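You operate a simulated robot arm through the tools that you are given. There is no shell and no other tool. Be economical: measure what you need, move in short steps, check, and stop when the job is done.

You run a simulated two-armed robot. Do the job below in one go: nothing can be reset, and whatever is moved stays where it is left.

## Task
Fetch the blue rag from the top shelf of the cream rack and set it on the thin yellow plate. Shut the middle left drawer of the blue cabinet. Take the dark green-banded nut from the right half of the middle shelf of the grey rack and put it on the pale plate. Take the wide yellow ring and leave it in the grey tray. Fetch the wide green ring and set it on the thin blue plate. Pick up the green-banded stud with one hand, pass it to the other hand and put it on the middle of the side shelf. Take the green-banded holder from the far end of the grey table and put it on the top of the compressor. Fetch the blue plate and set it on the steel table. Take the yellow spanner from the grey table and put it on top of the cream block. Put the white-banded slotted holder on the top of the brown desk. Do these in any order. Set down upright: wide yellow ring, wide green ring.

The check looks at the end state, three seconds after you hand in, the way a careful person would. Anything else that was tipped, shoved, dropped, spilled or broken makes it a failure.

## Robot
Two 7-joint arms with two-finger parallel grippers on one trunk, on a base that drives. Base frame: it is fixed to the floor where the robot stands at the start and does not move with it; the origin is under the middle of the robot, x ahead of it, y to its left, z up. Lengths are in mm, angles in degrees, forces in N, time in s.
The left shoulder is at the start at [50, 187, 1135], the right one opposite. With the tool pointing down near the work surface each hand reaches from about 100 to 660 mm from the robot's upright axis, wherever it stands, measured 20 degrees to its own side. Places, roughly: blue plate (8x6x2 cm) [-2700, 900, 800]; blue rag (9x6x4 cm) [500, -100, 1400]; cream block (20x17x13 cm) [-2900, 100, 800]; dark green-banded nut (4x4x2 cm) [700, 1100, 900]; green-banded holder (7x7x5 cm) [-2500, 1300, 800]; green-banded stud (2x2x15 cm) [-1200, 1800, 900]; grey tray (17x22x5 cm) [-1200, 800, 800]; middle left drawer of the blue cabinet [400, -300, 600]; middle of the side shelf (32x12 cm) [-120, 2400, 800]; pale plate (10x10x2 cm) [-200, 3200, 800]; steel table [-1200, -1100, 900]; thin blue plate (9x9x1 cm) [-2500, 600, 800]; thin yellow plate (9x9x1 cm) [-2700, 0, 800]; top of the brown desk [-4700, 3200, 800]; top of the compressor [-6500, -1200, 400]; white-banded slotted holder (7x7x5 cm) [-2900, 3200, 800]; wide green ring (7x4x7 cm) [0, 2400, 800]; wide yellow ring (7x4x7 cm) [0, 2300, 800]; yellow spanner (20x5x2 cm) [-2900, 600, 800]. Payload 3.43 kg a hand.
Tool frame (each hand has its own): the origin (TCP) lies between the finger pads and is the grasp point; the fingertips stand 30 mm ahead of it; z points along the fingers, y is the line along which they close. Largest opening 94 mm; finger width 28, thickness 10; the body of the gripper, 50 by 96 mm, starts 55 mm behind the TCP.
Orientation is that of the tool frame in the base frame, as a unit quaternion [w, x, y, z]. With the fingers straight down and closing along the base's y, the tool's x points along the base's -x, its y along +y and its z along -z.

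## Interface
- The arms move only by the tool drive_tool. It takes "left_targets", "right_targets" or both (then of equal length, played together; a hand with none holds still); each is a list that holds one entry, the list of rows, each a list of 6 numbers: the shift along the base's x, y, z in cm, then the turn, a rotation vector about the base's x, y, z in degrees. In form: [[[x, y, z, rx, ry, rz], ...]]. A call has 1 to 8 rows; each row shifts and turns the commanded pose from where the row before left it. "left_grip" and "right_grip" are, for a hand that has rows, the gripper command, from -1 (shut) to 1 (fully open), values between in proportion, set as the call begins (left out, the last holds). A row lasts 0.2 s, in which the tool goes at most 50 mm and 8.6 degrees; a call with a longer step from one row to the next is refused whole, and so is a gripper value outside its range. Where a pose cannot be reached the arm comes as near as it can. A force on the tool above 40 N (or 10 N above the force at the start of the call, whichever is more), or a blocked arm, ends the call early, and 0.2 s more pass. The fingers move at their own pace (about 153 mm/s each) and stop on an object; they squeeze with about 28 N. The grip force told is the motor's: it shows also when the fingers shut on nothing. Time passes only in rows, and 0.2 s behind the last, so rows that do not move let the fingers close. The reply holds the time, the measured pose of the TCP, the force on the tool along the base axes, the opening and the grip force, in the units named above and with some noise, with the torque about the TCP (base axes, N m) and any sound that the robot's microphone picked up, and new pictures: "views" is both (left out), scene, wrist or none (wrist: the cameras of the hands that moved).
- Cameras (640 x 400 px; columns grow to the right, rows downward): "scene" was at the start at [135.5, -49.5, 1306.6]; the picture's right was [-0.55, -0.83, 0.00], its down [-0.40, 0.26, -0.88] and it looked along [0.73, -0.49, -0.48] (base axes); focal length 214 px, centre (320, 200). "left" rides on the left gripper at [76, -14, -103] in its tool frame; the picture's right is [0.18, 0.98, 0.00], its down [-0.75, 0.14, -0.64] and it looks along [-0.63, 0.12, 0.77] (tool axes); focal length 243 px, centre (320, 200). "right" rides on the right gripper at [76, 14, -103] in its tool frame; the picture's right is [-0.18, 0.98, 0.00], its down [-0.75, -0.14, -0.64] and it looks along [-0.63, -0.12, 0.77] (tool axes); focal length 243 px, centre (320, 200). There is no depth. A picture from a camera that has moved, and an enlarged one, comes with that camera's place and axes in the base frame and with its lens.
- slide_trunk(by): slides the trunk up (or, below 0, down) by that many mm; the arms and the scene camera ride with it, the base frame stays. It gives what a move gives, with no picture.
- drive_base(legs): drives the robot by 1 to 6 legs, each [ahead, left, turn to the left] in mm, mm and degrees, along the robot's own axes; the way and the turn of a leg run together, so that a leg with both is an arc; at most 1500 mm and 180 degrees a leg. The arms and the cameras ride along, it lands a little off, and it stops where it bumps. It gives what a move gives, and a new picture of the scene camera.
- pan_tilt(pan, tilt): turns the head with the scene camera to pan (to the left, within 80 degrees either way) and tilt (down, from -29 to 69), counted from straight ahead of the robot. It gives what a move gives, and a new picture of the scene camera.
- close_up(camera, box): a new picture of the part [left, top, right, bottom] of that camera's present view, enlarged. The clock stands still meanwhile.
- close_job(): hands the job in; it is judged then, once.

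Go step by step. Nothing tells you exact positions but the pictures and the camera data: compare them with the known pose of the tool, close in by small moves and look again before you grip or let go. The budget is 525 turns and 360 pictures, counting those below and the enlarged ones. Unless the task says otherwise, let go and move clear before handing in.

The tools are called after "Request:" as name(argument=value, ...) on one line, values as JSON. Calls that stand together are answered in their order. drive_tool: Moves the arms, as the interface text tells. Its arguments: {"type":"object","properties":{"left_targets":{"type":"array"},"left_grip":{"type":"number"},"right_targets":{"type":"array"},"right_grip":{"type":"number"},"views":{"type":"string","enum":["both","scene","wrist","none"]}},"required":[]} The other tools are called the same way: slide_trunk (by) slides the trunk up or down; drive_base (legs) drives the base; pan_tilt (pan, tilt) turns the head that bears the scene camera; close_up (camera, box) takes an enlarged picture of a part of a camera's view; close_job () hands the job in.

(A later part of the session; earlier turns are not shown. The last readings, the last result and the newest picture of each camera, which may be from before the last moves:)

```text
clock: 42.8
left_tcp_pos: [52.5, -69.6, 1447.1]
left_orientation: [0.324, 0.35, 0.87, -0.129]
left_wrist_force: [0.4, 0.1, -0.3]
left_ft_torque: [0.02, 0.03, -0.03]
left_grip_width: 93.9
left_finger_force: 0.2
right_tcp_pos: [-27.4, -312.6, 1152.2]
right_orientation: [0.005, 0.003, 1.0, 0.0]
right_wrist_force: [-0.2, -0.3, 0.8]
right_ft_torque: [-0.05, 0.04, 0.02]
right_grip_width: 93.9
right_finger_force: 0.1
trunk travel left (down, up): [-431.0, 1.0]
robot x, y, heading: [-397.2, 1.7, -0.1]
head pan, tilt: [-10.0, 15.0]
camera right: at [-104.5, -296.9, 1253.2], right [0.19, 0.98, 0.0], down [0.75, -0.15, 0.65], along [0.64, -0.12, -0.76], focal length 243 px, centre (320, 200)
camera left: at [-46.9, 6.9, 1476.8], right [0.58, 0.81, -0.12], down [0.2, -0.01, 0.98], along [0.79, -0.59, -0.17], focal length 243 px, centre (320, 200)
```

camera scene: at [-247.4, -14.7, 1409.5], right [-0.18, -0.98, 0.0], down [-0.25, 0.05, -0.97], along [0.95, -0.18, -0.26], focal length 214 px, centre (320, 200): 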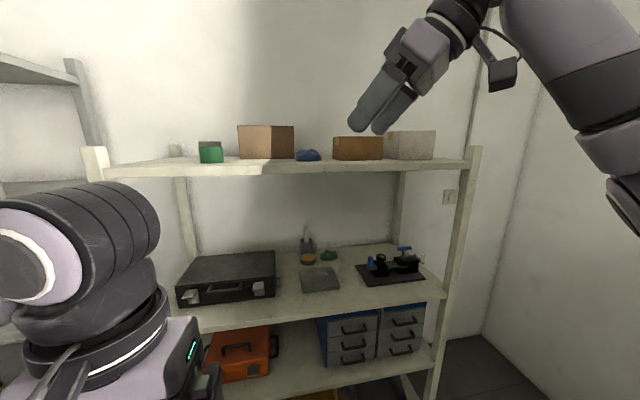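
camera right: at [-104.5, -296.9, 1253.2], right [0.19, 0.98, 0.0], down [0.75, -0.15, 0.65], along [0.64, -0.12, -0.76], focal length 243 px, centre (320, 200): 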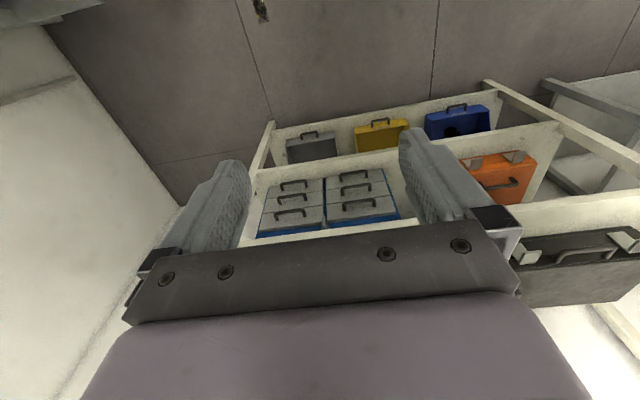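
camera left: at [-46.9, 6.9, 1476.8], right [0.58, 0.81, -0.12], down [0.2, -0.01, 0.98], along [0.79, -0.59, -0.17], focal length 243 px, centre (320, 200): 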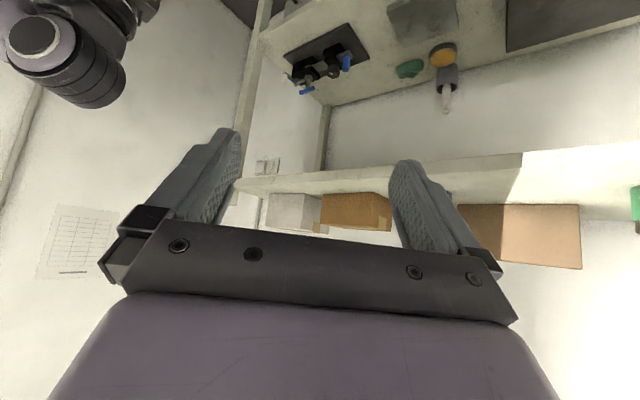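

Pull the right hand back some more, then drive in 300 mm and look with the left wrist camera.

Request:
drive_tool(right_targets=[[[-4, -2, -2, 0, 0, 0], [-4, -2, -2, 0, 0, 0], [0, 0, 0, 0, 0, 0]]], views="none")

Request:
drive_base(legs=[[300, 0, 0]])

Request:
close_up(camera="left", box=[0, 0, 640, 400])

```text
clock: 43.6
left_tcp_pos: [52.3, -69.8, 1446.9]
left_orientation: [0.323, 0.351, 0.869, -0.129]
left_wrist_force: [0.4, -0.2, -0.3]
left_ft_torque: [-0.01, 0.01, 0.01]
left_grip_width: 94.2
left_finger_force: 0.0
right_tcp_pos: [-106.5, -355.3, 1108.7]
right_orientation: [0.005, 0.001, 1.0, 0.0]
right_wrist_force: [0.4, 0.3, 0.2]
right_ft_torque: [-0.02, 0.0, -0.02]
right_grip_width: 94.0
right_finger_force: 0.1
trunk travel left (down, up): [-431.0, 1.0]
robot x, y, heading: [-396.8, 3.0, -0.5]
head pan, tilt: [-10.0, 15.0]
```

```text
clock: 45.7
left_tcp_pos: [351.8, -69.8, 1447.1]
left_orientation: [0.323, 0.349, 0.87, -0.128]
left_wrist_force: [1.3, 0.1, 0.4]
left_ft_torque: [0.0, 0.01, -0.01]
left_grip_width: 93.9
left_finger_force: 0.1
right_tcp_pos: [195.0, -356.0, 1109.3]
right_orientation: [0.003, -0.001, 1.0, 0.001]
right_wrist_force: [0.7, 0.0, -0.4]
right_ft_torque: [0.01, 0.02, -0.02]
right_grip_width: 93.9
right_finger_force: 0.0
trunk travel left (down, up): [-431.0, 1.0]
robot x, y, heading: [-100.9, -0.0, -0.1]
head pan, tilt: [-10.0, 15.0]
camera scene: at [53.0, -15.8, 1409.3], right [-0.18, -0.98, 0.0], down [-0.26, 0.05, -0.97], along [0.95, -0.17, -0.26], focal length 214 px, centre (320, 200)
```

scene: 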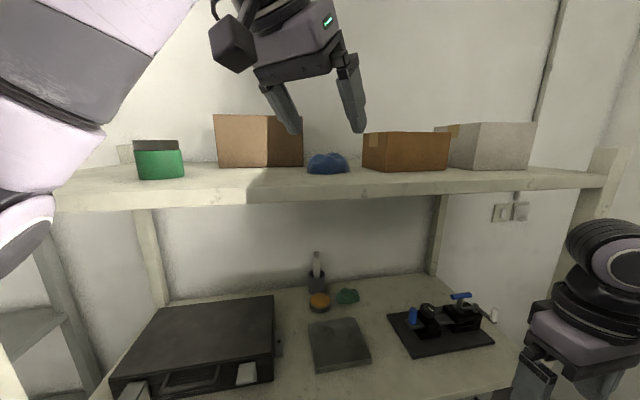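

```text
1.00 times, centred on (320, 200) of left (not enlarged: the box is as wide or as high as the picture)
camera zoom: at [252.4, 6.1, 1476.6], right [0.58, 0.81, -0.12], down [0.21, -0.01, 0.98], along [0.79, -0.59, -0.17], focal length 243 px, centre (320, 200)
```

zoom: 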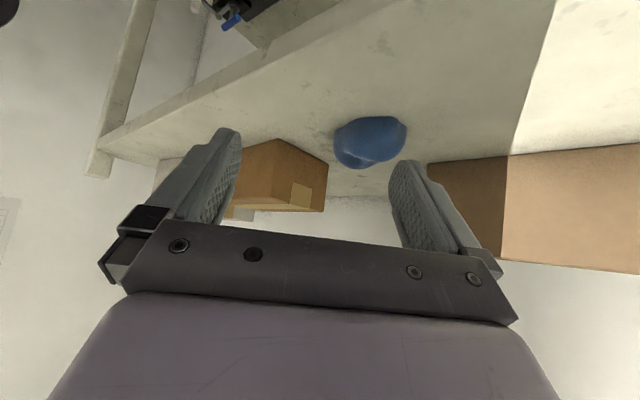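

Rag centre ≈ (485, -109). Drive 92 mm further to put the hand on the approach line.

Request:
drive_base(legs=[[92, 0, 0]])

Request:
close_up(camera="left", box=[0, 0, 640, 400])

```text
clock: 46.8
left_tcp_pos: [441.3, -68.7, 1446.9]
left_orientation: [0.324, 0.347, 0.871, -0.127]
left_wrist_force: [-0.2, -0.2, -0.8]
left_ft_torque: [-0.03, 0.07, 0.01]
left_grip_width: 93.8
left_finger_force: 0.0
right_tcp_pos: [285.1, -354.4, 1109.0]
right_orientation: [0.004, -0.002, 1.0, 0.001]
right_wrist_force: [-0.2, 0.2, 0.4]
right_ft_torque: [0.02, 0.0, 0.0]
right_grip_width: 93.8
right_finger_force: 0.0
trunk travel left (down, up): [-431.0, 1.0]
robot x, y, heading: [-9.4, -2.1, -0.1]
head pan, tilt: [-10.0, 15.0]
camera scene: at [143.3, -15.6, 1409.3], right [-0.17, -0.98, 0.0], down [-0.26, 0.05, -0.97], along [0.95, -0.17, -0.26], focal length 214 px, centre (320, 200)
```

scene: 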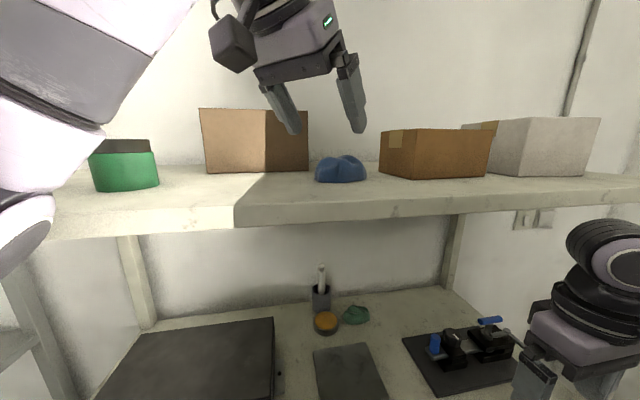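

```text
1.00 times, centred on (320, 200) of left (not enlarged: the box is as wide or as high as the picture)
camera zoom: at [342.5, 6.9, 1476.6], right [0.57, 0.81, -0.12], down [0.21, 0.0, 0.98], along [0.79, -0.59, -0.17], focal length 243 px, centre (320, 200)
```

zoom: 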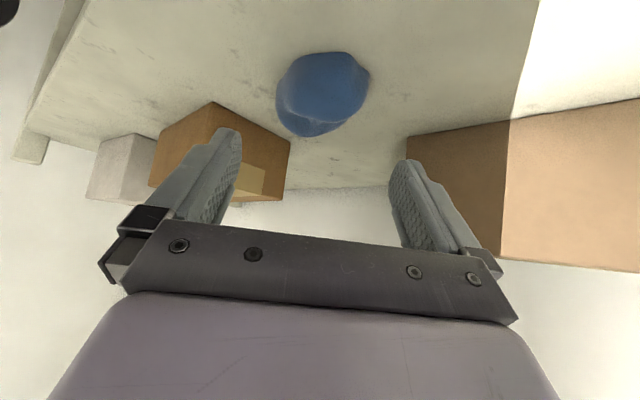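

Rag is centred between the fingers. Move in along the pointing axis.

Request:
drive_tool(left_targets=[[[1, -1, -1.5, 0, 0, 0], [1, -1, -1.5, 0, 0, 0], [1, -1, -1.5, 0, 0, 0], [1, -0.8, -1.5, 0, 0, 0]]], views="both")

```text
clock: 47.8
left_tcp_pos: [474.8, -102.8, 1394.0]
left_orientation: [0.33, 0.348, 0.868, -0.127]
left_wrist_force: [0.0, -0.1, -0.9]
left_ft_torque: [0.0, -0.04, 0.02]
left_grip_width: 93.9
left_finger_force: 0.0
right_tcp_pos: [280.0, -354.3, 1110.8]
right_orientation: [0.007, -0.002, 1.0, 0.0]
right_wrist_force: [-0.2, 0.4, -0.3]
right_ft_torque: [0.0, 0.02, 0.0]
right_grip_width: 94.1
right_finger_force: 0.1
trunk travel left (down, up): [-431.0, 1.0]
robot x, y, heading: [-10.8, -0.1, 0.0]
head pan, tilt: [-10.0, 15.0]
camera scene: at [135.6, -14.3, 1411.1], right [-0.17, -0.98, 0.0], down [-0.25, 0.04, -0.97], along [0.95, -0.17, -0.25], focal length 214 px, centre (320, 200)
camera left: at [375.2, -29.0, 1422.4], right [0.58, 0.81, -0.11], down [0.19, 0.0, 0.98], along [0.79, -0.59, -0.16], focal length 243 px, centre (320, 200)
```

scene: 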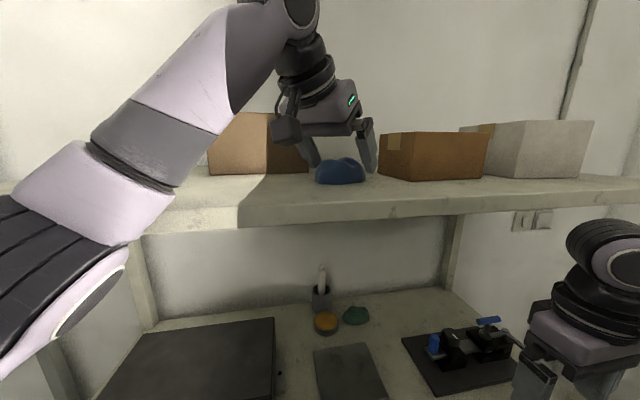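
left: 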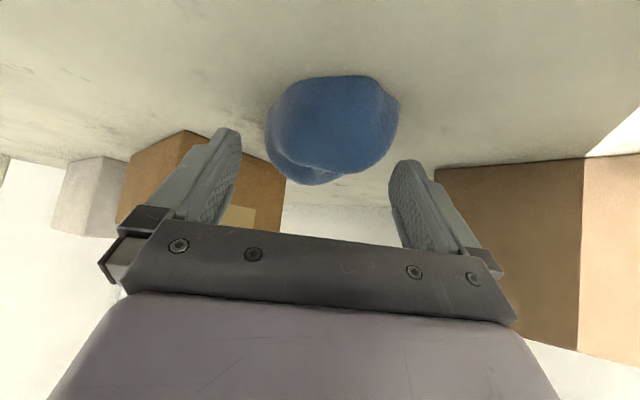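

The readings suggest the robot body was pushed back slightly – probably the arm's elbow touching the shelf edge. Back up along the axis and look left.

Request:
drive_tool(left_targets=[[[-1, 1, 1.5, 0, 0, 0], [-1, 1, 1.5, 0, 0, 0], [-1, 1, 1.5, 0, 0, 0]]], views="none")

Request:
pan_tilt(pan=45, tilt=20)

```text
clock: 48.6
left_tcp_pos: [452.4, -76.7, 1432.3]
left_orientation: [0.324, 0.347, 0.871, -0.127]
left_wrist_force: [-0.9, -0.4, -0.3]
left_ft_torque: [-0.03, 0.01, 0.02]
left_grip_width: 93.9
left_finger_force: 0.1
right_tcp_pos: [284.8, -355.6, 1108.5]
right_orientation: [0.004, -0.002, 1.0, 0.002]
right_wrist_force: [-0.1, 1.4, 0.4]
right_ft_torque: [-0.02, 0.0, 0.01]
right_grip_width: 93.8
right_finger_force: 0.1
trunk travel left (down, up): [-431.0, 1.0]
robot x, y, heading: [-9.6, 0.9, -0.1]
head pan, tilt: [-10.0, 15.0]
```

```text
clock: 49.8
left_tcp_pos: [453.3, -76.8, 1432.5]
left_orientation: [0.325, 0.347, 0.871, -0.127]
left_wrist_force: [0.5, 0.1, -1.3]
left_ft_torque: [0.02, 0.01, 0.0]
left_grip_width: 94.1
left_finger_force: 0.1
right_tcp_pos: [285.4, -355.4, 1108.9]
right_orientation: [0.005, -0.002, 1.0, 0.001]
right_wrist_force: [-0.1, -0.2, -0.6]
right_ft_torque: [0.03, 0.01, 0.03]
right_grip_width: 93.9
right_finger_force: 0.1
trunk travel left (down, up): [-431.0, 1.0]
robot x, y, heading: [-9.2, -1.0, -0.3]
head pan, tilt: [45.0, 20.0]
camera scene: at [116.4, 66.4, 1401.3], right [0.71, -0.71, 0.0], down [-0.24, -0.24, -0.94], along [0.67, 0.66, -0.34], focal length 214 px, centre (320, 200)
```

scene: 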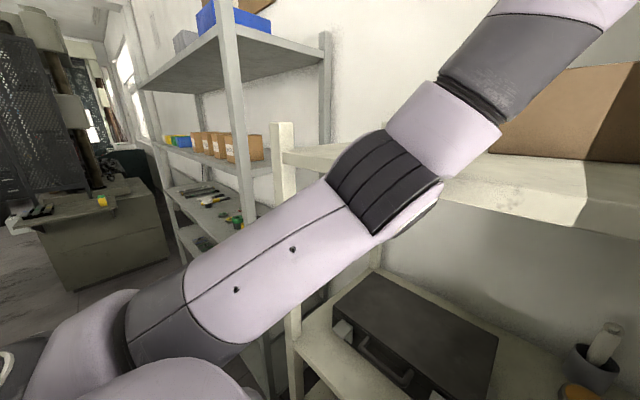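

The elbow is right at the shelf edge. Drive the base back 80 mm and reach further with the arm instead.

Request:
drive_base(legs=[[-80, 0, 0]])

Request:
drive_tool(left_targets=[[[2, 0, 0, 0, 0, 0], [2, 0, 0, 0, 0, 0], [2, 0, 0, 0, 0, 0], [2, 0, 0, 0, 0, 0]]], views="both")

```text
clock: 50.9
left_tcp_pos: [370.8, -77.6, 1432.9]
left_orientation: [0.324, 0.349, 0.87, -0.129]
left_wrist_force: [0.4, 0.1, -0.7]
left_ft_torque: [0.02, -0.03, -0.02]
left_grip_width: 94.1
left_finger_force: 0.0
right_tcp_pos: [204.0, -354.3, 1108.2]
right_orientation: [0.004, -0.002, 1.0, 0.001]
right_wrist_force: [0.0, -1.0, 0.0]
right_ft_torque: [0.02, -0.04, 0.05]
right_grip_width: 94.0
right_finger_force: 0.1
trunk travel left (down, up): [-431.0, 1.0]
robot x, y, heading: [-90.3, 0.1, -0.1]
head pan, tilt: [45.0, 20.0]
camera scene: at [35.4, 66.4, 1401.4], right [0.71, -0.71, 0.0], down [-0.24, -0.24, -0.94], along [0.67, 0.66, -0.34], focal length 214 px, centre (320, 200)
```

scene: 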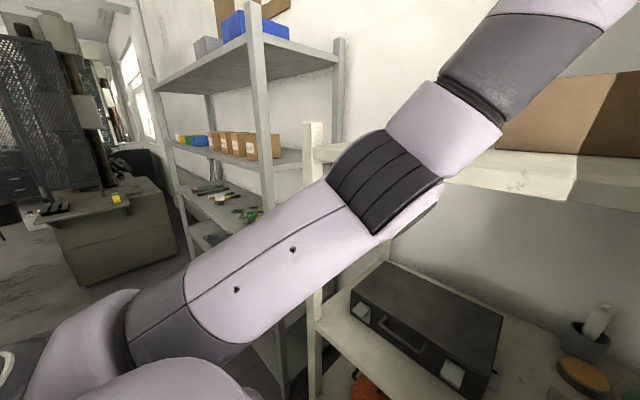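

```text
clock: 52.1
left_tcp_pos: [469.3, -48.3, 1416.4]
left_orientation: [0.316, 0.324, 0.881, -0.134]
left_wrist_force: [0.6, -0.1, -0.2]
left_ft_torque: [0.02, 0.02, -0.03]
left_grip_width: 94.0
left_finger_force: 0.1
left hand out of reach, approached as far as the arm can: row 4
right_tcp_pos: [204.8, -354.6, 1108.1]
right_orientation: [0.004, -0.001, 1.0, 0.0]
right_wrist_force: [0.0, 0.5, 0.1]
right_ft_torque: [-0.04, -0.01, 0.01]
right_grip_width: 94.2
right_finger_force: 0.1
trunk travel left (down, up): [-431.0, 1.0]
robot x, y, heading: [-86.5, 0.4, -0.4]
head pan, tilt: [45.0, 20.0]
stopped in row 4 (left hand): the arm was blocked; the commanded pose is now the measured one
camera scene: at [36.4, 66.8, 1401.2], right [0.71, -0.71, 0.0], down [-0.24, -0.24, -0.94], along [0.67, 0.66, -0.34], focal length 214 px, centre (320, 200)
camera left: at [367.4, 23.4, 1447.3], right [0.54, 0.83, -0.15], down [0.24, 0.02, 0.97], along [0.81, -0.56, -0.18], focal length 243 px, centre (320, 200)
```

scene: 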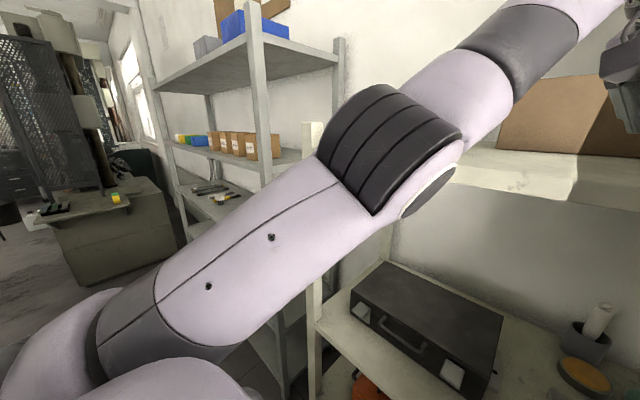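
left: 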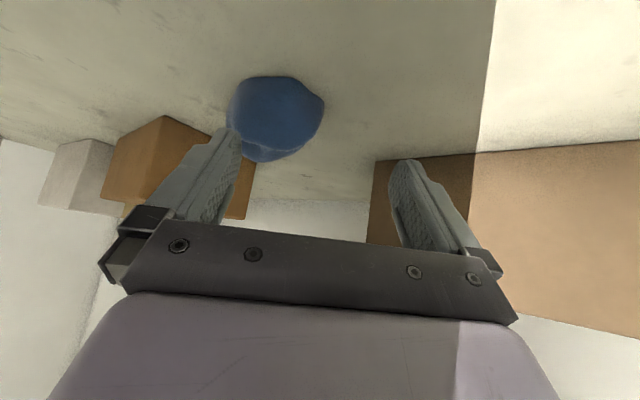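

The arm hits its limit like this. I'll retract, pitch the hand 10° more, shift the base right by 150 mm so the left shoulder lines up better with the rag.

Request:
drive_tool(left_targets=[[[-3, -1, 1.5, 0, 0, 0], [-3, -1, 0, 0, 0, 0], [-3, -1, 0, 0, 0, 0], [-2, 0, 0, 0, 0, 0]]], right_targets=[[[-1, 4, -2, 0, 0, 0], [-1, 4, -2, 0, 0, 0], [-1, 4, -2, 0, 0, 0], [0, 3, 0, 0, 0, 0]]], views="none")

```text
clock: 53.1
left_tcp_pos: [362.3, -74.0, 1434.9]
left_orientation: [0.319, 0.318, 0.882, -0.135]
left_wrist_force: [0.6, -0.6, -0.5]
left_ft_torque: [-0.02, -0.02, -0.02]
left_grip_width: 94.3
left_finger_force: 0.0
right_tcp_pos: [179.3, -202.6, 1050.6]
right_orientation: [0.005, -0.001, 1.0, 0.001]
right_wrist_force: [-0.4, -0.2, 0.9]
right_ft_torque: [-0.02, 0.0, 0.0]
right_grip_width: 94.1
right_finger_force: 0.1
right hand out of reach, approached as far as the arm can: row 3
trunk travel left (down, up): [-431.0, 1.0]
robot x, y, heading: [-89.3, -1.8, -0.2]
head pan, tilt: [45.0, 20.0]
```

Request:
drive_tool(left_targets=[[[0, 3, 0, -3.5, -3.5, -2.3], [0, 3, 0, -3.5, -3.5, -2.3], [0, 3, 0, 0, 0, 0], [0, 3, 0, 0, 0, 0], [0, 2, 0, 0, 0, 0]]], views="none")

Request:
drive_base(legs=[[0, -150, 0]])

Request:
close_up(camera="left", box=[0, 0, 640, 400])

```text
clock: 54.3
left_tcp_pos: [356.2, 58.4, 1432.2]
left_orientation: [0.382, 0.351, 0.836, -0.181]
left_wrist_force: [0.3, 0.0, 0.0]
left_ft_torque: [-0.02, -0.02, -0.01]
left_grip_width: 94.4
left_finger_force: 0.1
right_tcp_pos: [178.1, -201.9, 1050.3]
right_orientation: [0.005, -0.002, 1.0, 0.0]
right_wrist_force: [-0.2, 0.2, 0.4]
right_ft_torque: [0.01, -0.04, 0.0]
right_grip_width: 93.7
right_finger_force: 0.0
trunk travel left (down, up): [-431.0, 1.0]
robot x, y, heading: [-86.9, 0.3, 0.2]
head pan, tilt: [45.0, 20.0]
```

```text
clock: 56.3
left_tcp_pos: [357.4, -93.6, 1431.7]
left_orientation: [0.383, 0.349, 0.836, -0.179]
left_wrist_force: [0.8, 0.0, -0.4]
left_ft_torque: [0.03, -0.07, 0.0]
left_grip_width: 94.0
left_finger_force: 0.0
right_tcp_pos: [178.0, -357.1, 1050.6]
right_orientation: [0.004, -0.004, 1.0, 0.001]
right_wrist_force: [-0.5, -0.2, -0.9]
right_ft_torque: [0.01, -0.03, -0.03]
right_grip_width: 94.1
right_finger_force: 0.1
trunk travel left (down, up): [-431.0, 1.0]
robot x, y, heading: [-89.1, -155.0, -0.0]
head pan, tilt: [45.0, 20.0]
camera scene: at [35.9, -87.1, 1401.3], right [0.71, -0.71, 0.0], down [-0.24, -0.24, -0.94], along [0.66, 0.67, -0.34], focal length 214 px, centre (320, 200)
```

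scene: 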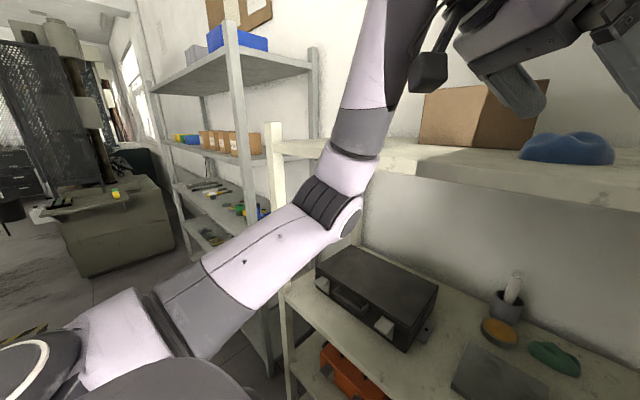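

```text
1.00 times, centred on (320, 200) of left (not enlarged: the box is as wide or as high as the picture)
camera zoom: at [258.1, -12.4, 1441.2], right [0.62, 0.76, -0.17], down [0.12, 0.12, 0.98], along [0.77, -0.63, -0.01], focal length 243 px, centre (320, 200)
```

zoom: 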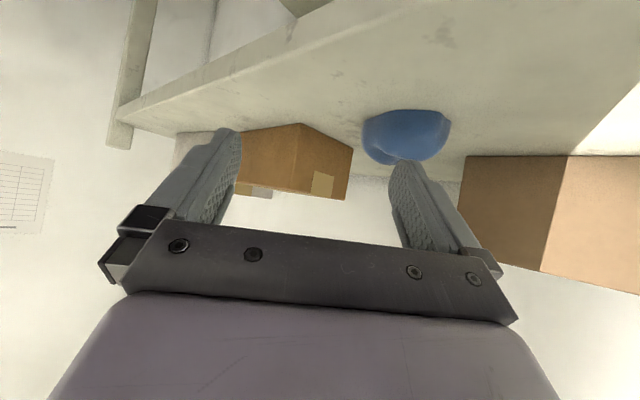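

Elbow is now clear of the shelf. Move onto the approach point: base +40 mm, arm the rest.

Request:
drive_base(legs=[[40, 0, 0]])

Request:
drive_tool(left_targets=[[[2, 1.8, 0.3, 0, 0, 0], [2, 1.8, 0.3, 0, 0, 0], [0, 0, 0, 0, 0, 0]]], views="both")

```text
clock: 57.2
left_tcp_pos: [397.1, -95.4, 1432.4]
left_orientation: [0.382, 0.348, 0.837, -0.179]
left_wrist_force: [0.8, 0.1, 0.1]
left_ft_torque: [0.02, 0.05, -0.03]
left_grip_width: 94.0
left_finger_force: 0.1
right_tcp_pos: [220.2, -356.8, 1049.8]
right_orientation: [0.003, -0.003, 1.0, 0.001]
right_wrist_force: [-0.7, 0.8, -0.3]
right_ft_torque: [0.02, 0.0, -0.02]
right_grip_width: 94.0
right_finger_force: 0.1
trunk travel left (down, up): [-431.0, 1.0]
robot x, y, heading: [-50.2, -154.2, 0.1]
head pan, tilt: [45.0, 20.0]
camera scene: at [77.0, -86.8, 1401.1], right [0.71, -0.71, 0.0], down [-0.24, -0.24, -0.94], along [0.66, 0.66, -0.34], focal length 214 px, centre (320, 200)
```

scene: 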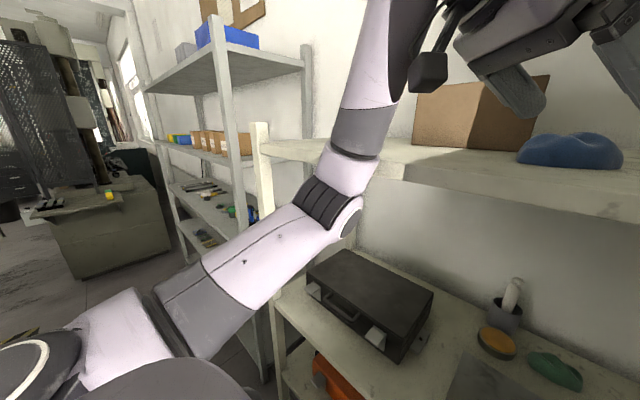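

```text
clock: 58.0
left_tcp_pos: [434.7, -57.6, 1437.4]
left_orientation: [0.383, 0.349, 0.837, -0.178]
left_wrist_force: [-0.2, -1.0, 0.6]
left_ft_torque: [0.01, 0.0, 0.01]
left_grip_width: 94.2
left_finger_force: 0.1
right_tcp_pos: [217.7, -355.6, 1050.1]
right_orientation: [0.004, -0.004, 1.0, 0.001]
right_wrist_force: [0.2, 0.0, -0.8]
right_ft_torque: [0.01, 0.01, 0.01]
right_grip_width: 94.1
right_finger_force: 0.1
trunk travel left (down, up): [-431.0, 1.0]
robot x, y, heading: [-49.3, -152.4, 0.1]
head pan, tilt: [45.0, 20.0]
camera scene: at [75.6, -86.9, 1401.3], right [0.71, -0.71, 0.0], down [-0.24, -0.24, -0.94], along [0.66, 0.66, -0.34], focal length 214 px, centre (320, 200)
camera left: at [337.4, 23.9, 1447.6], right [0.62, 0.76, -0.17], down [0.12, 0.12, 0.98], along [0.77, -0.64, -0.01], focal length 243 px, centre (320, 200)
```

scene: 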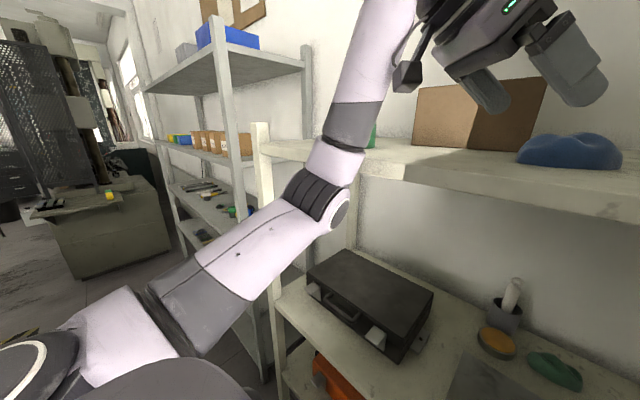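
left: 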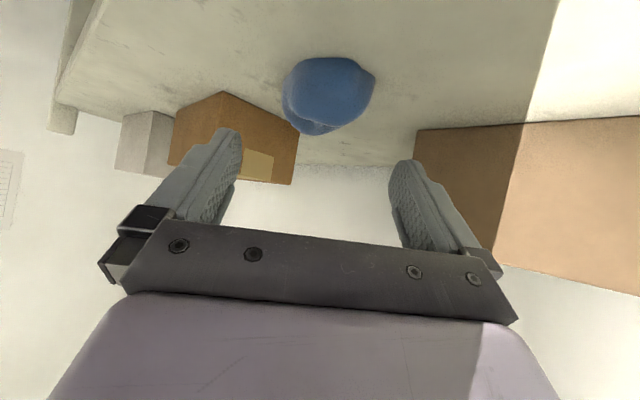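

Aligned. Advance along the pointing axis.

Request:
drive_tool(left_targets=[[[1, -1.1, -1.25, 0, 0, 0], [1, -1.1, -1.25, 0, 0, 0], [1, -1.1, -1.25, 0, 0, 0], [1, -1.1, -1.25, 0, 0, 0], [0, 0, 0, 0, 0, 0]]], views="both")

```text
clock: 59.2
left_tcp_pos: [457.1, -96.8, 1399.1]
left_orientation: [0.395, 0.35, 0.831, -0.176]
left_wrist_force: [-0.2, 0.0, -0.4]
left_ft_torque: [-0.03, -0.04, -0.01]
left_grip_width: 93.7
left_finger_force: 0.1
right_tcp_pos: [206.8, -352.7, 1054.4]
right_orientation: [0.011, -0.003, 1.0, -0.001]
right_wrist_force: [-0.1, 0.5, 0.7]
right_ft_torque: [0.01, -0.01, -0.02]
right_grip_width: 94.1
right_finger_force: 0.1
trunk travel left (down, up): [-431.0, 1.0]
robot x, y, heading: [-49.4, -152.0, 0.1]
head pan, tilt: [45.0, 20.0]
camera scene: at [58.1, -82.2, 1403.0], right [0.71, -0.71, 0.01], down [-0.23, -0.25, -0.94], along [0.67, 0.66, -0.33], focal length 214 px, centre (320, 200)
camera left: at [358.6, -14.8, 1406.2], right [0.63, 0.76, -0.16], down [0.09, 0.13, 0.99], along [0.77, -0.63, 0.01], focal length 243 px, centre (320, 200)
```

scene: 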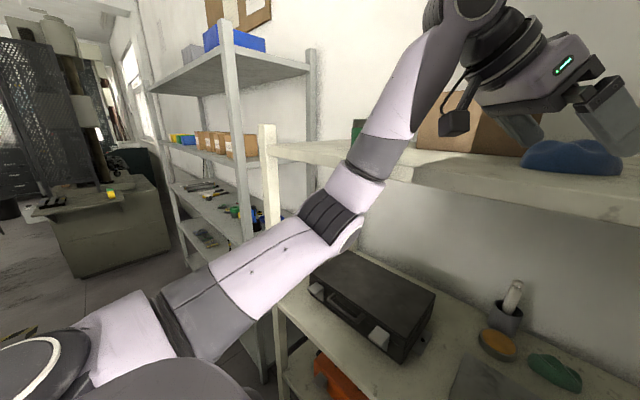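
left: 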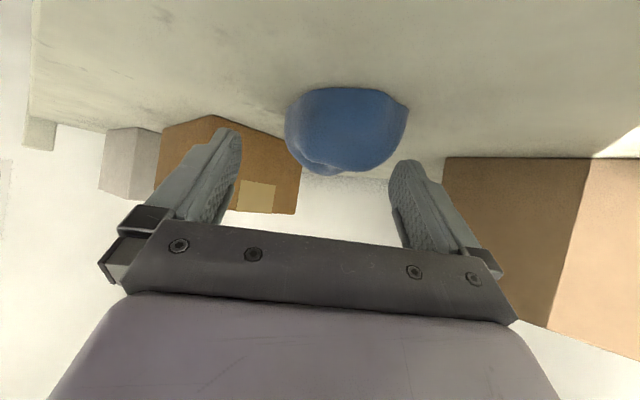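

The forearm is leaning on the shelf edge because the arm is folded. Retreat, move the base back 100 mm and reach with a straighter arm.

Request:
drive_tool(left_targets=[[[-1, 1, 1.3, 0, 0, 0], [-1, 1, 1.3, 0, 0, 0], [-1, 1, 1.3, 0, 0, 0], [-1, 1, 1.3, 0, 0, 0]]], views="none")

Request:
drive_base(legs=[[-100, 0, 0]])

Request:
drive_tool(left_targets=[[[2.5, 0, 0, 0, 0, 0], [2.5, 0, 0, 0, 0, 0], [2.5, 0, 0, 0, 0, 0], [2.3, 0, 0, 0, 0, 0], [0, 0, 0, 0, 0, 0]]], views="both")

```text
clock: 60.2
left_tcp_pos: [434.4, -62.2, 1442.1]
left_orientation: [0.383, 0.349, 0.836, -0.179]
left_wrist_force: [0.1, -0.3, 0.9]
left_ft_torque: [0.0, -0.01, 0.05]
left_grip_width: 94.0
left_finger_force: 0.0
right_tcp_pos: [218.0, -356.0, 1050.9]
right_orientation: [0.005, -0.002, 1.0, 0.002]
right_wrist_force: [0.7, 0.2, 0.2]
right_ft_torque: [-0.02, -0.03, -0.02]
right_grip_width: 94.2
right_finger_force: 0.1
trunk travel left (down, up): [-431.0, 1.0]
robot x, y, heading: [-49.8, -151.5, 0.2]
head pan, tilt: [45.0, 20.0]
```

```text
clock: 61.3
left_tcp_pos: [335.4, -65.0, 1440.5]
left_orientation: [0.383, 0.351, 0.835, -0.18]
left_wrist_force: [-0.3, -0.4, 0.5]
left_ft_torque: [-0.02, -0.05, 0.02]
left_grip_width: 93.8
left_finger_force: 0.0
right_tcp_pos: [118.5, -357.7, 1050.2]
right_orientation: [0.004, -0.001, 1.0, 0.001]
right_wrist_force: [-0.4, 0.4, 0.4]
right_ft_torque: [0.0, -0.05, -0.01]
right_grip_width: 94.2
right_finger_force: 0.1
trunk travel left (down, up): [-431.0, 1.0]
robot x, y, heading: [-149.8, -156.3, -0.3]
head pan, tilt: [45.0, 20.0]
camera scene: at [-22.8, -87.1, 1401.4], right [0.7, -0.71, 0.0], down [-0.24, -0.24, -0.94], along [0.67, 0.66, -0.34], focal length 214 px, centre (320, 200)
```

scene: 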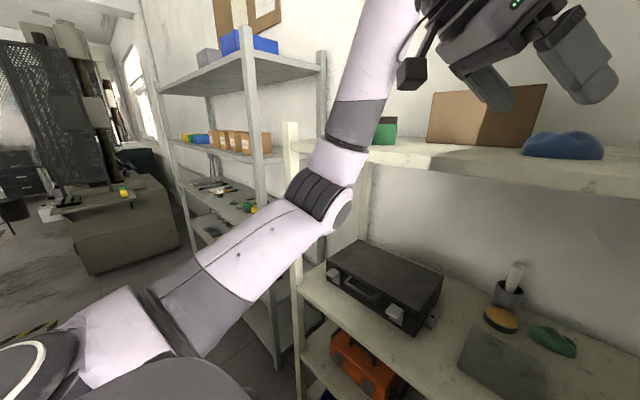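

```text
clock: 62.5
left_tcp_pos: [435.7, -65.8, 1439.6]
left_orientation: [0.382, 0.351, 0.836, -0.179]
left_wrist_force: [0.0, -0.2, 0.7]
left_ft_torque: [0.03, 0.01, 0.04]
left_grip_width: 94.0
left_finger_force: 0.1
right_tcp_pos: [119.4, -356.7, 1050.1]
right_orientation: [0.004, -0.001, 1.0, 0.001]
right_wrist_force: [0.8, -0.8, 0.1]
right_ft_torque: [0.0, 0.02, 0.0]
right_grip_width: 93.8
right_finger_force: 0.0
trunk travel left (down, up): [-431.0, 1.0]
robot x, y, heading: [-146.2, -152.4, -0.1]
head pan, tilt: [45.0, 20.0]
camera scene: at [-21.8, -86.9, 1401.3], right [0.7, -0.71, 0.0], down [-0.24, -0.24, -0.94], along [0.67, 0.66, -0.34], focal length 214 px, centre (320, 200)
camera left: at [338.5, 17.0, 1448.0], right [0.63, 0.76, -0.17], down [0.12, 0.12, 0.98], along [0.77, -0.64, -0.01], focal length 243 px, centre (320, 200)
```

scene: 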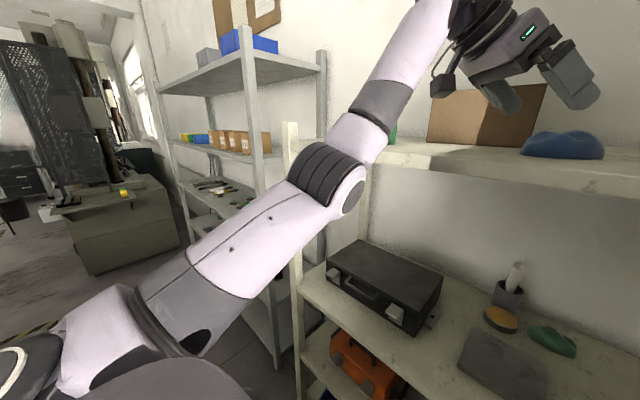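
left: 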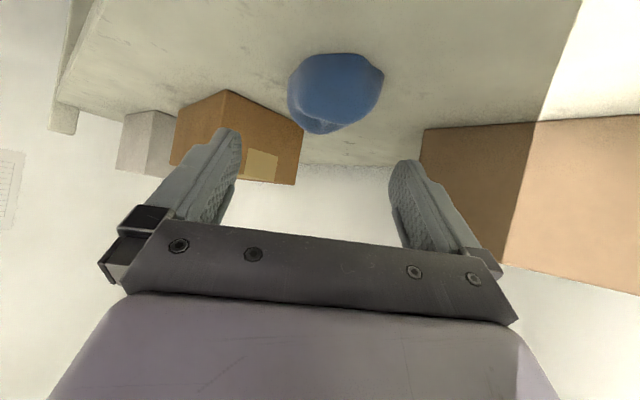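

Clear now. The rag is ~8 mm toward +c; adjust and advance.

Request:
drive_tool(left_targets=[[[1.5, -0.4, -1.2, 0, 0, 0], [1, -0.9, -1.2, 0, 0, 0], [0.9, -1, -1.2, 0, 0, 0], [0.9, -1, -1.2, 0, 0, 0], [0, 0, 0, 0, 0, 0]]], views="both")

```text
clock: 63.7
left_tcp_pos: [477.9, -97.8, 1389.7]
left_orientation: [0.382, 0.351, 0.836, -0.18]
left_wrist_force: [0.4, -0.8, 0.2]
left_ft_torque: [-0.02, 0.0, 0.0]
left_grip_width: 93.8
left_finger_force: 0.1
right_tcp_pos: [119.6, -358.0, 1050.8]
right_orientation: [0.004, -0.001, 1.0, 0.002]
right_wrist_force: [-0.1, 0.1, 0.3]
right_ft_torque: [0.01, -0.01, 0.0]
right_grip_width: 94.3
right_finger_force: 0.1
trunk travel left (down, up): [-431.0, 1.0]
robot x, y, heading: [-147.6, -152.1, -0.1]
head pan, tilt: [45.0, 20.0]
camera scene: at [-21.8, -86.9, 1401.3], right [0.7, -0.71, 0.0], down [-0.24, -0.24, -0.94], along [0.67, 0.66, -0.34], focal length 214 px, centre (320, 200)
camera left: at [380.2, -15.4, 1399.3], right [0.63, 0.76, -0.17], down [0.12, 0.12, 0.98], along [0.77, -0.64, -0.01], focal length 243 px, centre (320, 200)
```

scene: 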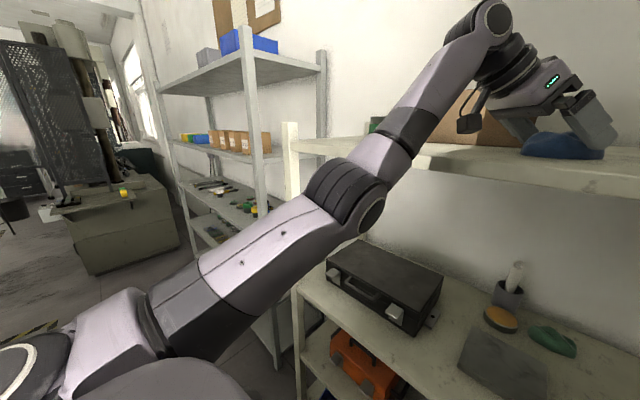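
left: 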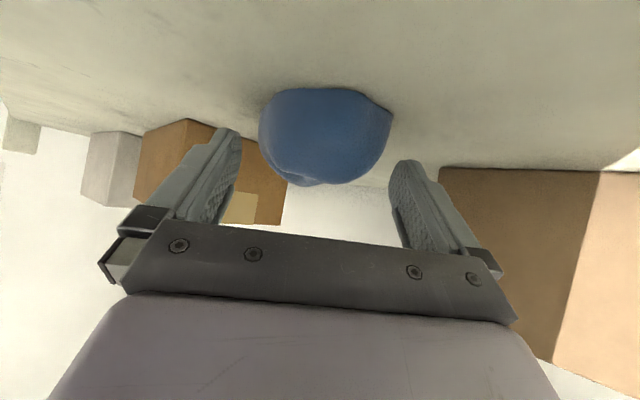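

Well straddled. Advance the last ~12 mm and close.

Request:
drive_tool(left_targets=[[[0.5, -0.5, -0.5, 0, 0, 0], [0.3, -0.4, -0.4, 0, 0, 0], [0, 0, 0, 0, 0, 0]]], views="wrist")

Request:
drive_tool(left_targets=[[[0, 0, 0, 0, 0, 0], [0, 0, 0, 0, 0, 0], [0, 0, 0, 0, 0, 0]]], left_grip=-1, views="wrist")

```text
clock: 64.5
left_tcp_pos: [486.1, -108.4, 1382.1]
left_orientation: [0.382, 0.351, 0.836, -0.18]
left_wrist_force: [-0.7, -0.7, 0.2]
left_ft_torque: [-0.01, -0.01, -0.01]
left_grip_width: 94.0
left_finger_force: 0.0
right_tcp_pos: [120.5, -357.5, 1050.1]
right_orientation: [0.004, -0.001, 1.0, 0.001]
right_wrist_force: [0.3, -0.6, 0.7]
right_ft_torque: [0.02, -0.02, 0.01]
right_grip_width: 93.8
right_finger_force: 0.0
trunk travel left (down, up): [-431.0, 1.0]
robot x, y, heading: [-144.7, -152.5, -0.4]
head pan, tilt: [45.0, 20.0]
camera left: at [388.2, -25.0, 1391.4], right [0.63, 0.76, -0.17], down [0.12, 0.12, 0.98], along [0.77, -0.64, -0.01], focal length 243 px, centre (320, 200)
```

left: 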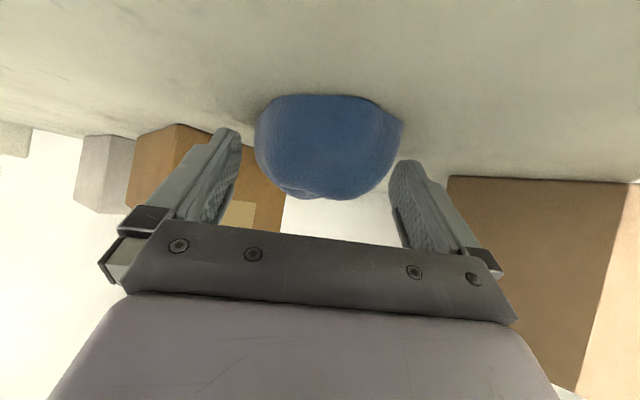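

```text
clock: 65.3
left_tcp_pos: [485.4, -108.5, 1381.6]
left_orientation: [0.383, 0.35, 0.836, -0.179]
left_wrist_force: [-0.1, 0.5, 1.3]
left_ft_torque: [-0.06, 0.0, 0.0]
left_grip_width: 63.7
left_finger_force: 27.3
right_tcp_pos: [119.3, -357.2, 1050.1]
right_orientation: [0.004, -0.001, 1.0, 0.001]
right_wrist_force: [0.7, -1.3, 0.0]
right_ft_torque: [-0.01, 0.0, -0.01]
right_grip_width: 94.0
right_finger_force: 0.1
trunk travel left (down, up): [-431.0, 1.0]
robot x, y, heading: [-148.4, -155.8, -0.3]
head pan, tilt: [45.0, 20.0]
camera left: at [387.9, -25.2, 1391.6], right [0.63, 0.76, -0.17], down [0.12, 0.12, 0.98], along [0.77, -0.64, -0.01], focal length 243 px, centre (320, 200)
```

left: 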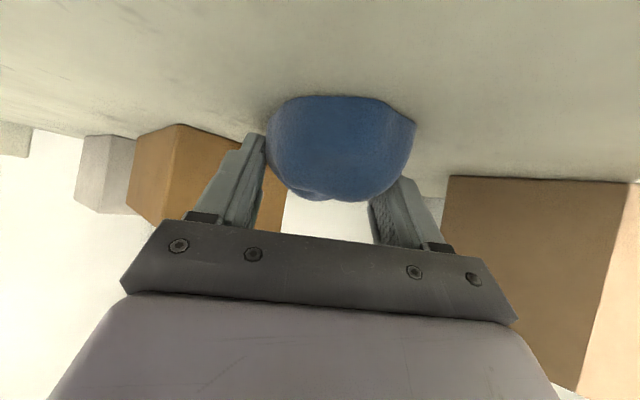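

Gripped at 64 mm. Lift back along the axis and check the hold.

Request:
drive_tool(left_targets=[[[0, 0, 1, 0, 0, 0], [-0.5, 0.5, 1.2, 0, 0, 0], [-1, 1, 1.2, 0, 0, 0], [-1, 1, 1.2, 0, 0, 0], [-1, 1, 1, 0, 0, 0]]], views="both")

```text
clock: 66.5
left_tcp_pos: [452.1, -70.8, 1437.8]
left_orientation: [0.382, 0.351, 0.835, -0.181]
left_wrist_force: [0.8, 0.9, -0.5]
left_ft_torque: [-0.05, -0.02, 0.0]
left_grip_width: 63.2
left_finger_force: 28.0
right_tcp_pos: [120.6, -356.4, 1050.4]
right_orientation: [0.004, -0.001, 1.0, 0.001]
right_wrist_force: [0.5, -0.6, 0.2]
right_ft_torque: [0.0, -0.04, 0.02]
right_grip_width: 94.0
right_finger_force: 0.0
trunk travel left (down, up): [-431.0, 1.0]
robot x, y, heading: [-147.0, -154.6, -0.2]
head pan, tilt: [45.0, 20.0]
camera scene: at [-21.9, -86.8, 1401.3], right [0.7, -0.71, 0.0], down [-0.24, -0.24, -0.94], along [0.67, 0.66, -0.34], focal length 214 px, centre (320, 200)
camera left: at [354.8, 10.8, 1447.9], right [0.63, 0.76, -0.17], down [0.12, 0.12, 0.98], along [0.77, -0.64, -0.01], focal length 243 px, centre (320, 200)
```

scene: 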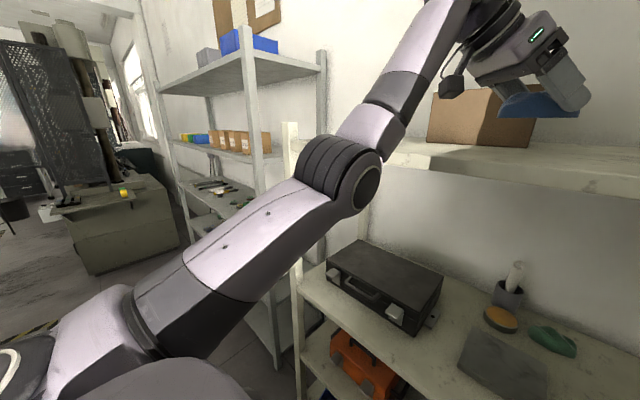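
left: 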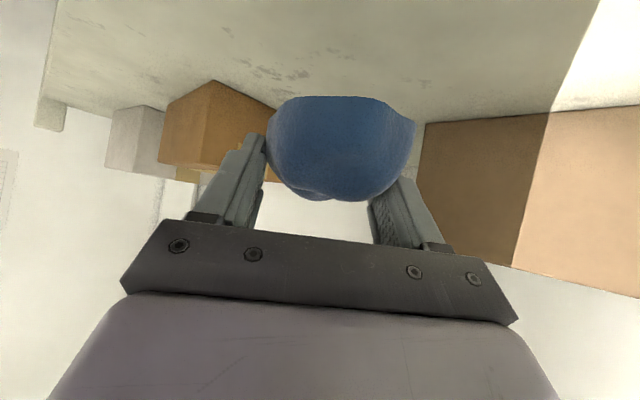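

Held firmly. Back off from the rack and survey the room.

Request:
drive_base(legs=[[-500, 0, 0]])

Request:
pan_tilt(pan=75, tilt=20)

Request:
pan_tilt(pan=-75, tilt=20)

```text
clock: 69.4
left_tcp_pos: [-35.5, -74.3, 1438.3]
left_orientation: [0.381, 0.354, 0.835, -0.181]
left_wrist_force: [0.4, 0.6, -0.7]
left_ft_torque: [0.0, 0.0, 0.01]
left_grip_width: 62.3
left_finger_force: 27.6
right_tcp_pos: [-369.2, -354.5, 1049.9]
right_orientation: [0.004, 0.002, 1.0, 0.001]
right_wrist_force: [0.2, -0.7, -0.6]
right_ft_torque: [-0.03, 0.0, -0.04]
right_grip_width: 94.3
right_finger_force: 0.1
trunk travel left (down, up): [-431.0, 1.0]
robot x, y, heading: [-637.2, -149.7, -0.9]
head pan, tilt: [45.0, 20.0]
camera scene: at [-510.3, -84.5, 1401.3], right [0.7, -0.71, 0.0], down [-0.24, -0.24, -0.94], along [0.67, 0.66, -0.34], focal length 214 px, centre (320, 200)
```

scene: 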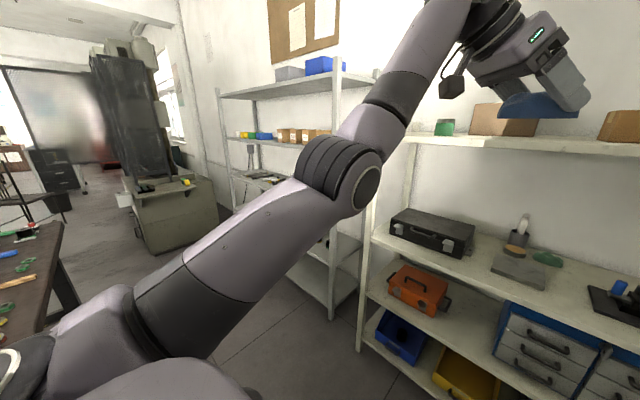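

```text
clock: 70.3
left_tcp_pos: [-37.0, -72.8, 1437.5]
left_orientation: [0.381, 0.354, 0.835, -0.181]
left_wrist_force: [0.3, 0.1, -1.0]
left_ft_torque: [0.01, -0.01, -0.01]
left_grip_width: 62.1
left_finger_force: 28.0
right_tcp_pos: [-370.5, -354.8, 1049.9]
right_orientation: [0.005, 0.002, 1.0, 0.002]
right_wrist_force: [0.2, 0.2, 0.1]
right_ft_torque: [-0.02, 0.0, -0.01]
right_grip_width: 93.8
right_finger_force: 0.0
trunk travel left (down, up): [-431.0, 1.0]
robot x, y, heading: [-638.5, -148.4, -0.5]
head pan, tilt: [75.0, 20.0]
camera scene: at [-551.3, -60.0, 1401.3], right [0.96, -0.27, 0.0], down [-0.09, -0.33, -0.94], along [0.25, 0.9, -0.34], focal length 214 px, centre (320, 200)
```

scene: 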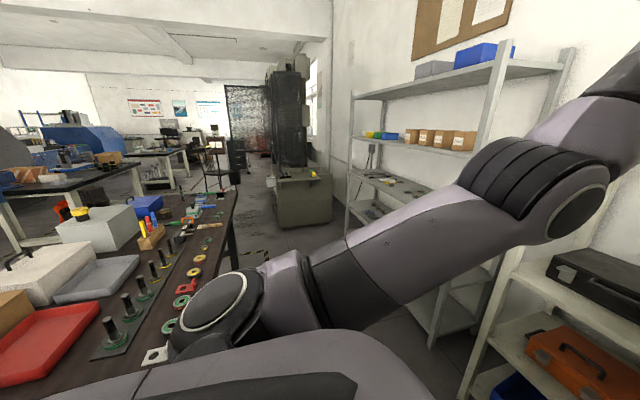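

```text
clock: 72.7
left_tcp_pos: [-35.8, -72.9, 1438.6]
left_orientation: [0.382, 0.354, 0.834, -0.181]
left_wrist_force: [0.4, -0.2, -0.9]
left_ft_torque: [0.0, -0.02, 0.0]
left_grip_width: 61.4
left_finger_force: 28.2
right_tcp_pos: [-369.8, -355.1, 1049.7]
right_orientation: [0.004, 0.003, 1.0, 0.001]
right_wrist_force: [-0.5, -0.4, 0.3]
right_ft_torque: [0.01, 0.01, 0.01]
right_grip_width: 94.1
right_finger_force: 0.0
trunk travel left (down, up): [-431.0, 1.0]
robot x, y, heading: [-636.4, -148.2, -0.9]
head pan, tilt: [-75.0, 20.0]
camera scene: at [-553.2, -239.9, 1401.3], right [-0.97, -0.25, 0.0], down [-0.09, 0.33, -0.94], along [0.23, -0.91, -0.34], focal length 214 px, centre (320, 200)
```

scene: 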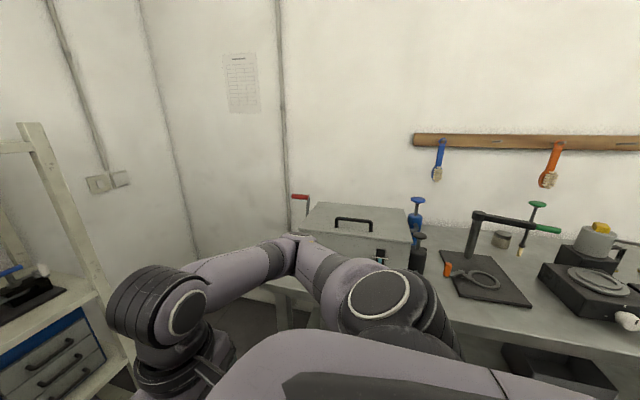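

The dark table is to the left and the steel table on the right. Next I'll tuck the left hand with the rag and lower the trunk before driving to the grey rack for the nut.

Request:
drive_tool(left_targets=[[[-2.5, 0, -3, 0, 0, 0], [-2.5, 0, -3, 0, 0, 0], [-2.5, 0, -3, 0, 0, 0], [-2.5, 0, -3, 0, 0, 0], [-2.5, 0, -3, 0, 0, 0], [-2.5, 0, -3, 0, 0, 0], [-2.5, 0, -3, 0, 0, 0], [-2.5, 0, -3, 0, 0, 0]]], views="none")

Request:
slide_trunk(by=-80)

Request:
pan_tilt(pan=60, tilt=25)

```text
clock: 74.5
left_tcp_pos: [-234.6, -75.6, 1201.1]
left_orientation: [0.381, 0.354, 0.835, -0.182]
left_wrist_force: [-0.5, -0.3, -1.2]
left_ft_torque: [0.01, -0.03, -0.02]
left_grip_width: 61.4
left_finger_force: 28.2
right_tcp_pos: [-370.0, -354.6, 1050.8]
right_orientation: [0.005, 0.002, 1.0, 0.002]
right_wrist_force: [-0.5, 0.1, 0.3]
right_ft_torque: [0.02, 0.01, -0.03]
right_grip_width: 93.8
right_finger_force: 0.1
trunk travel left (down, up): [-431.0, 1.0]
robot x, y, heading: [-636.5, -146.1, -0.8]
head pan, tilt: [-75.0, 20.0]
```

```text
clock: 75.7
left_tcp_pos: [-234.3, -76.5, 1121.3]
left_orientation: [0.381, 0.354, 0.835, -0.181]
left_wrist_force: [0.7, 0.1, -0.2]
left_ft_torque: [-0.01, 0.02, -0.02]
left_grip_width: 61.0
left_finger_force: 27.7
right_tcp_pos: [-370.4, -355.6, 970.3]
right_orientation: [0.004, 0.003, 1.0, 0.001]
right_wrist_force: [0.4, -0.2, 0.7]
right_ft_torque: [-0.01, 0.0, -0.01]
right_grip_width: 94.1
right_finger_force: 0.1
trunk travel left (down, up): [-351.0, 81.0]
robot x, y, heading: [-636.0, -147.4, -0.4]
head pan, tilt: [-75.0, 20.0]
```

```text
clock: 77.8
left_tcp_pos: [-230.9, -77.0, 1121.8]
left_orientation: [0.381, 0.354, 0.834, -0.182]
left_wrist_force: [0.1, -0.2, -0.4]
left_ft_torque: [-0.03, 0.02, -0.02]
left_grip_width: 60.2
left_finger_force: 27.8
right_tcp_pos: [-369.5, -356.0, 969.0]
right_orientation: [0.004, 0.002, 1.0, 0.001]
right_wrist_force: [0.4, -0.1, -0.1]
right_ft_torque: [0.02, 0.01, 0.0]
right_grip_width: 94.3
right_finger_force: 0.1
trunk travel left (down, up): [-351.0, 81.0]
robot x, y, heading: [-634.5, -151.6, -0.5]
head pan, tilt: [60.0, 25.0]
camera scene: at [-529.5, -70.4, 1313.2], right [0.86, -0.51, 0.0], down [-0.22, -0.36, -0.91], along [0.46, 0.78, -0.42], focal length 214 px, centre (320, 200)
```

scene: 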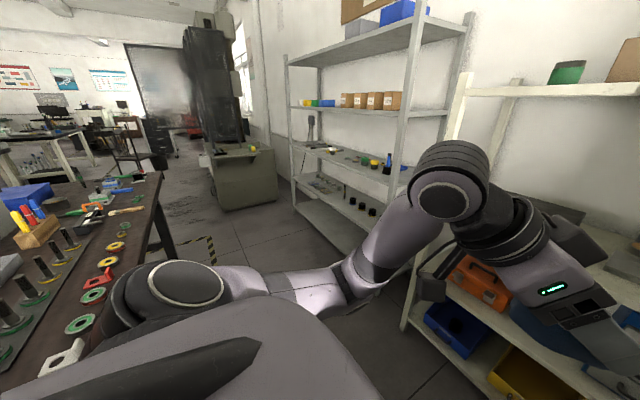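

The grip width on the rag is creeping; check the rag in the left wrist camera.

Request:
close_up(camera="left", box=[0, 0, 640, 400])

```text
1.00 times, centred on (320, 200) of left (not enlarged: the box is as wide or as high as the picture)
camera zoom: at [-329.9, 6.9, 1130.8], right [0.63, 0.76, -0.17], down [0.12, 0.12, 0.98], along [0.77, -0.64, -0.01], focal length 243 px, centre (320, 200)
```

zoom: 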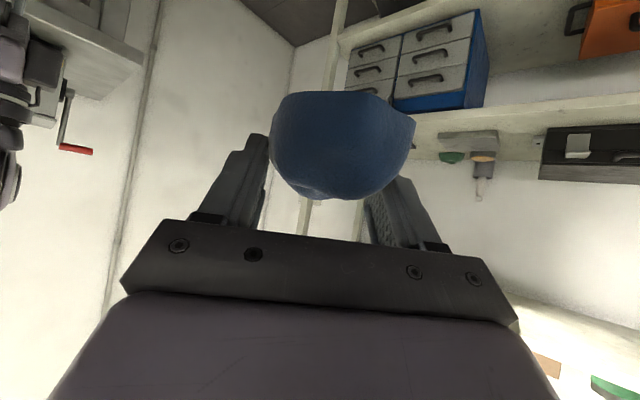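

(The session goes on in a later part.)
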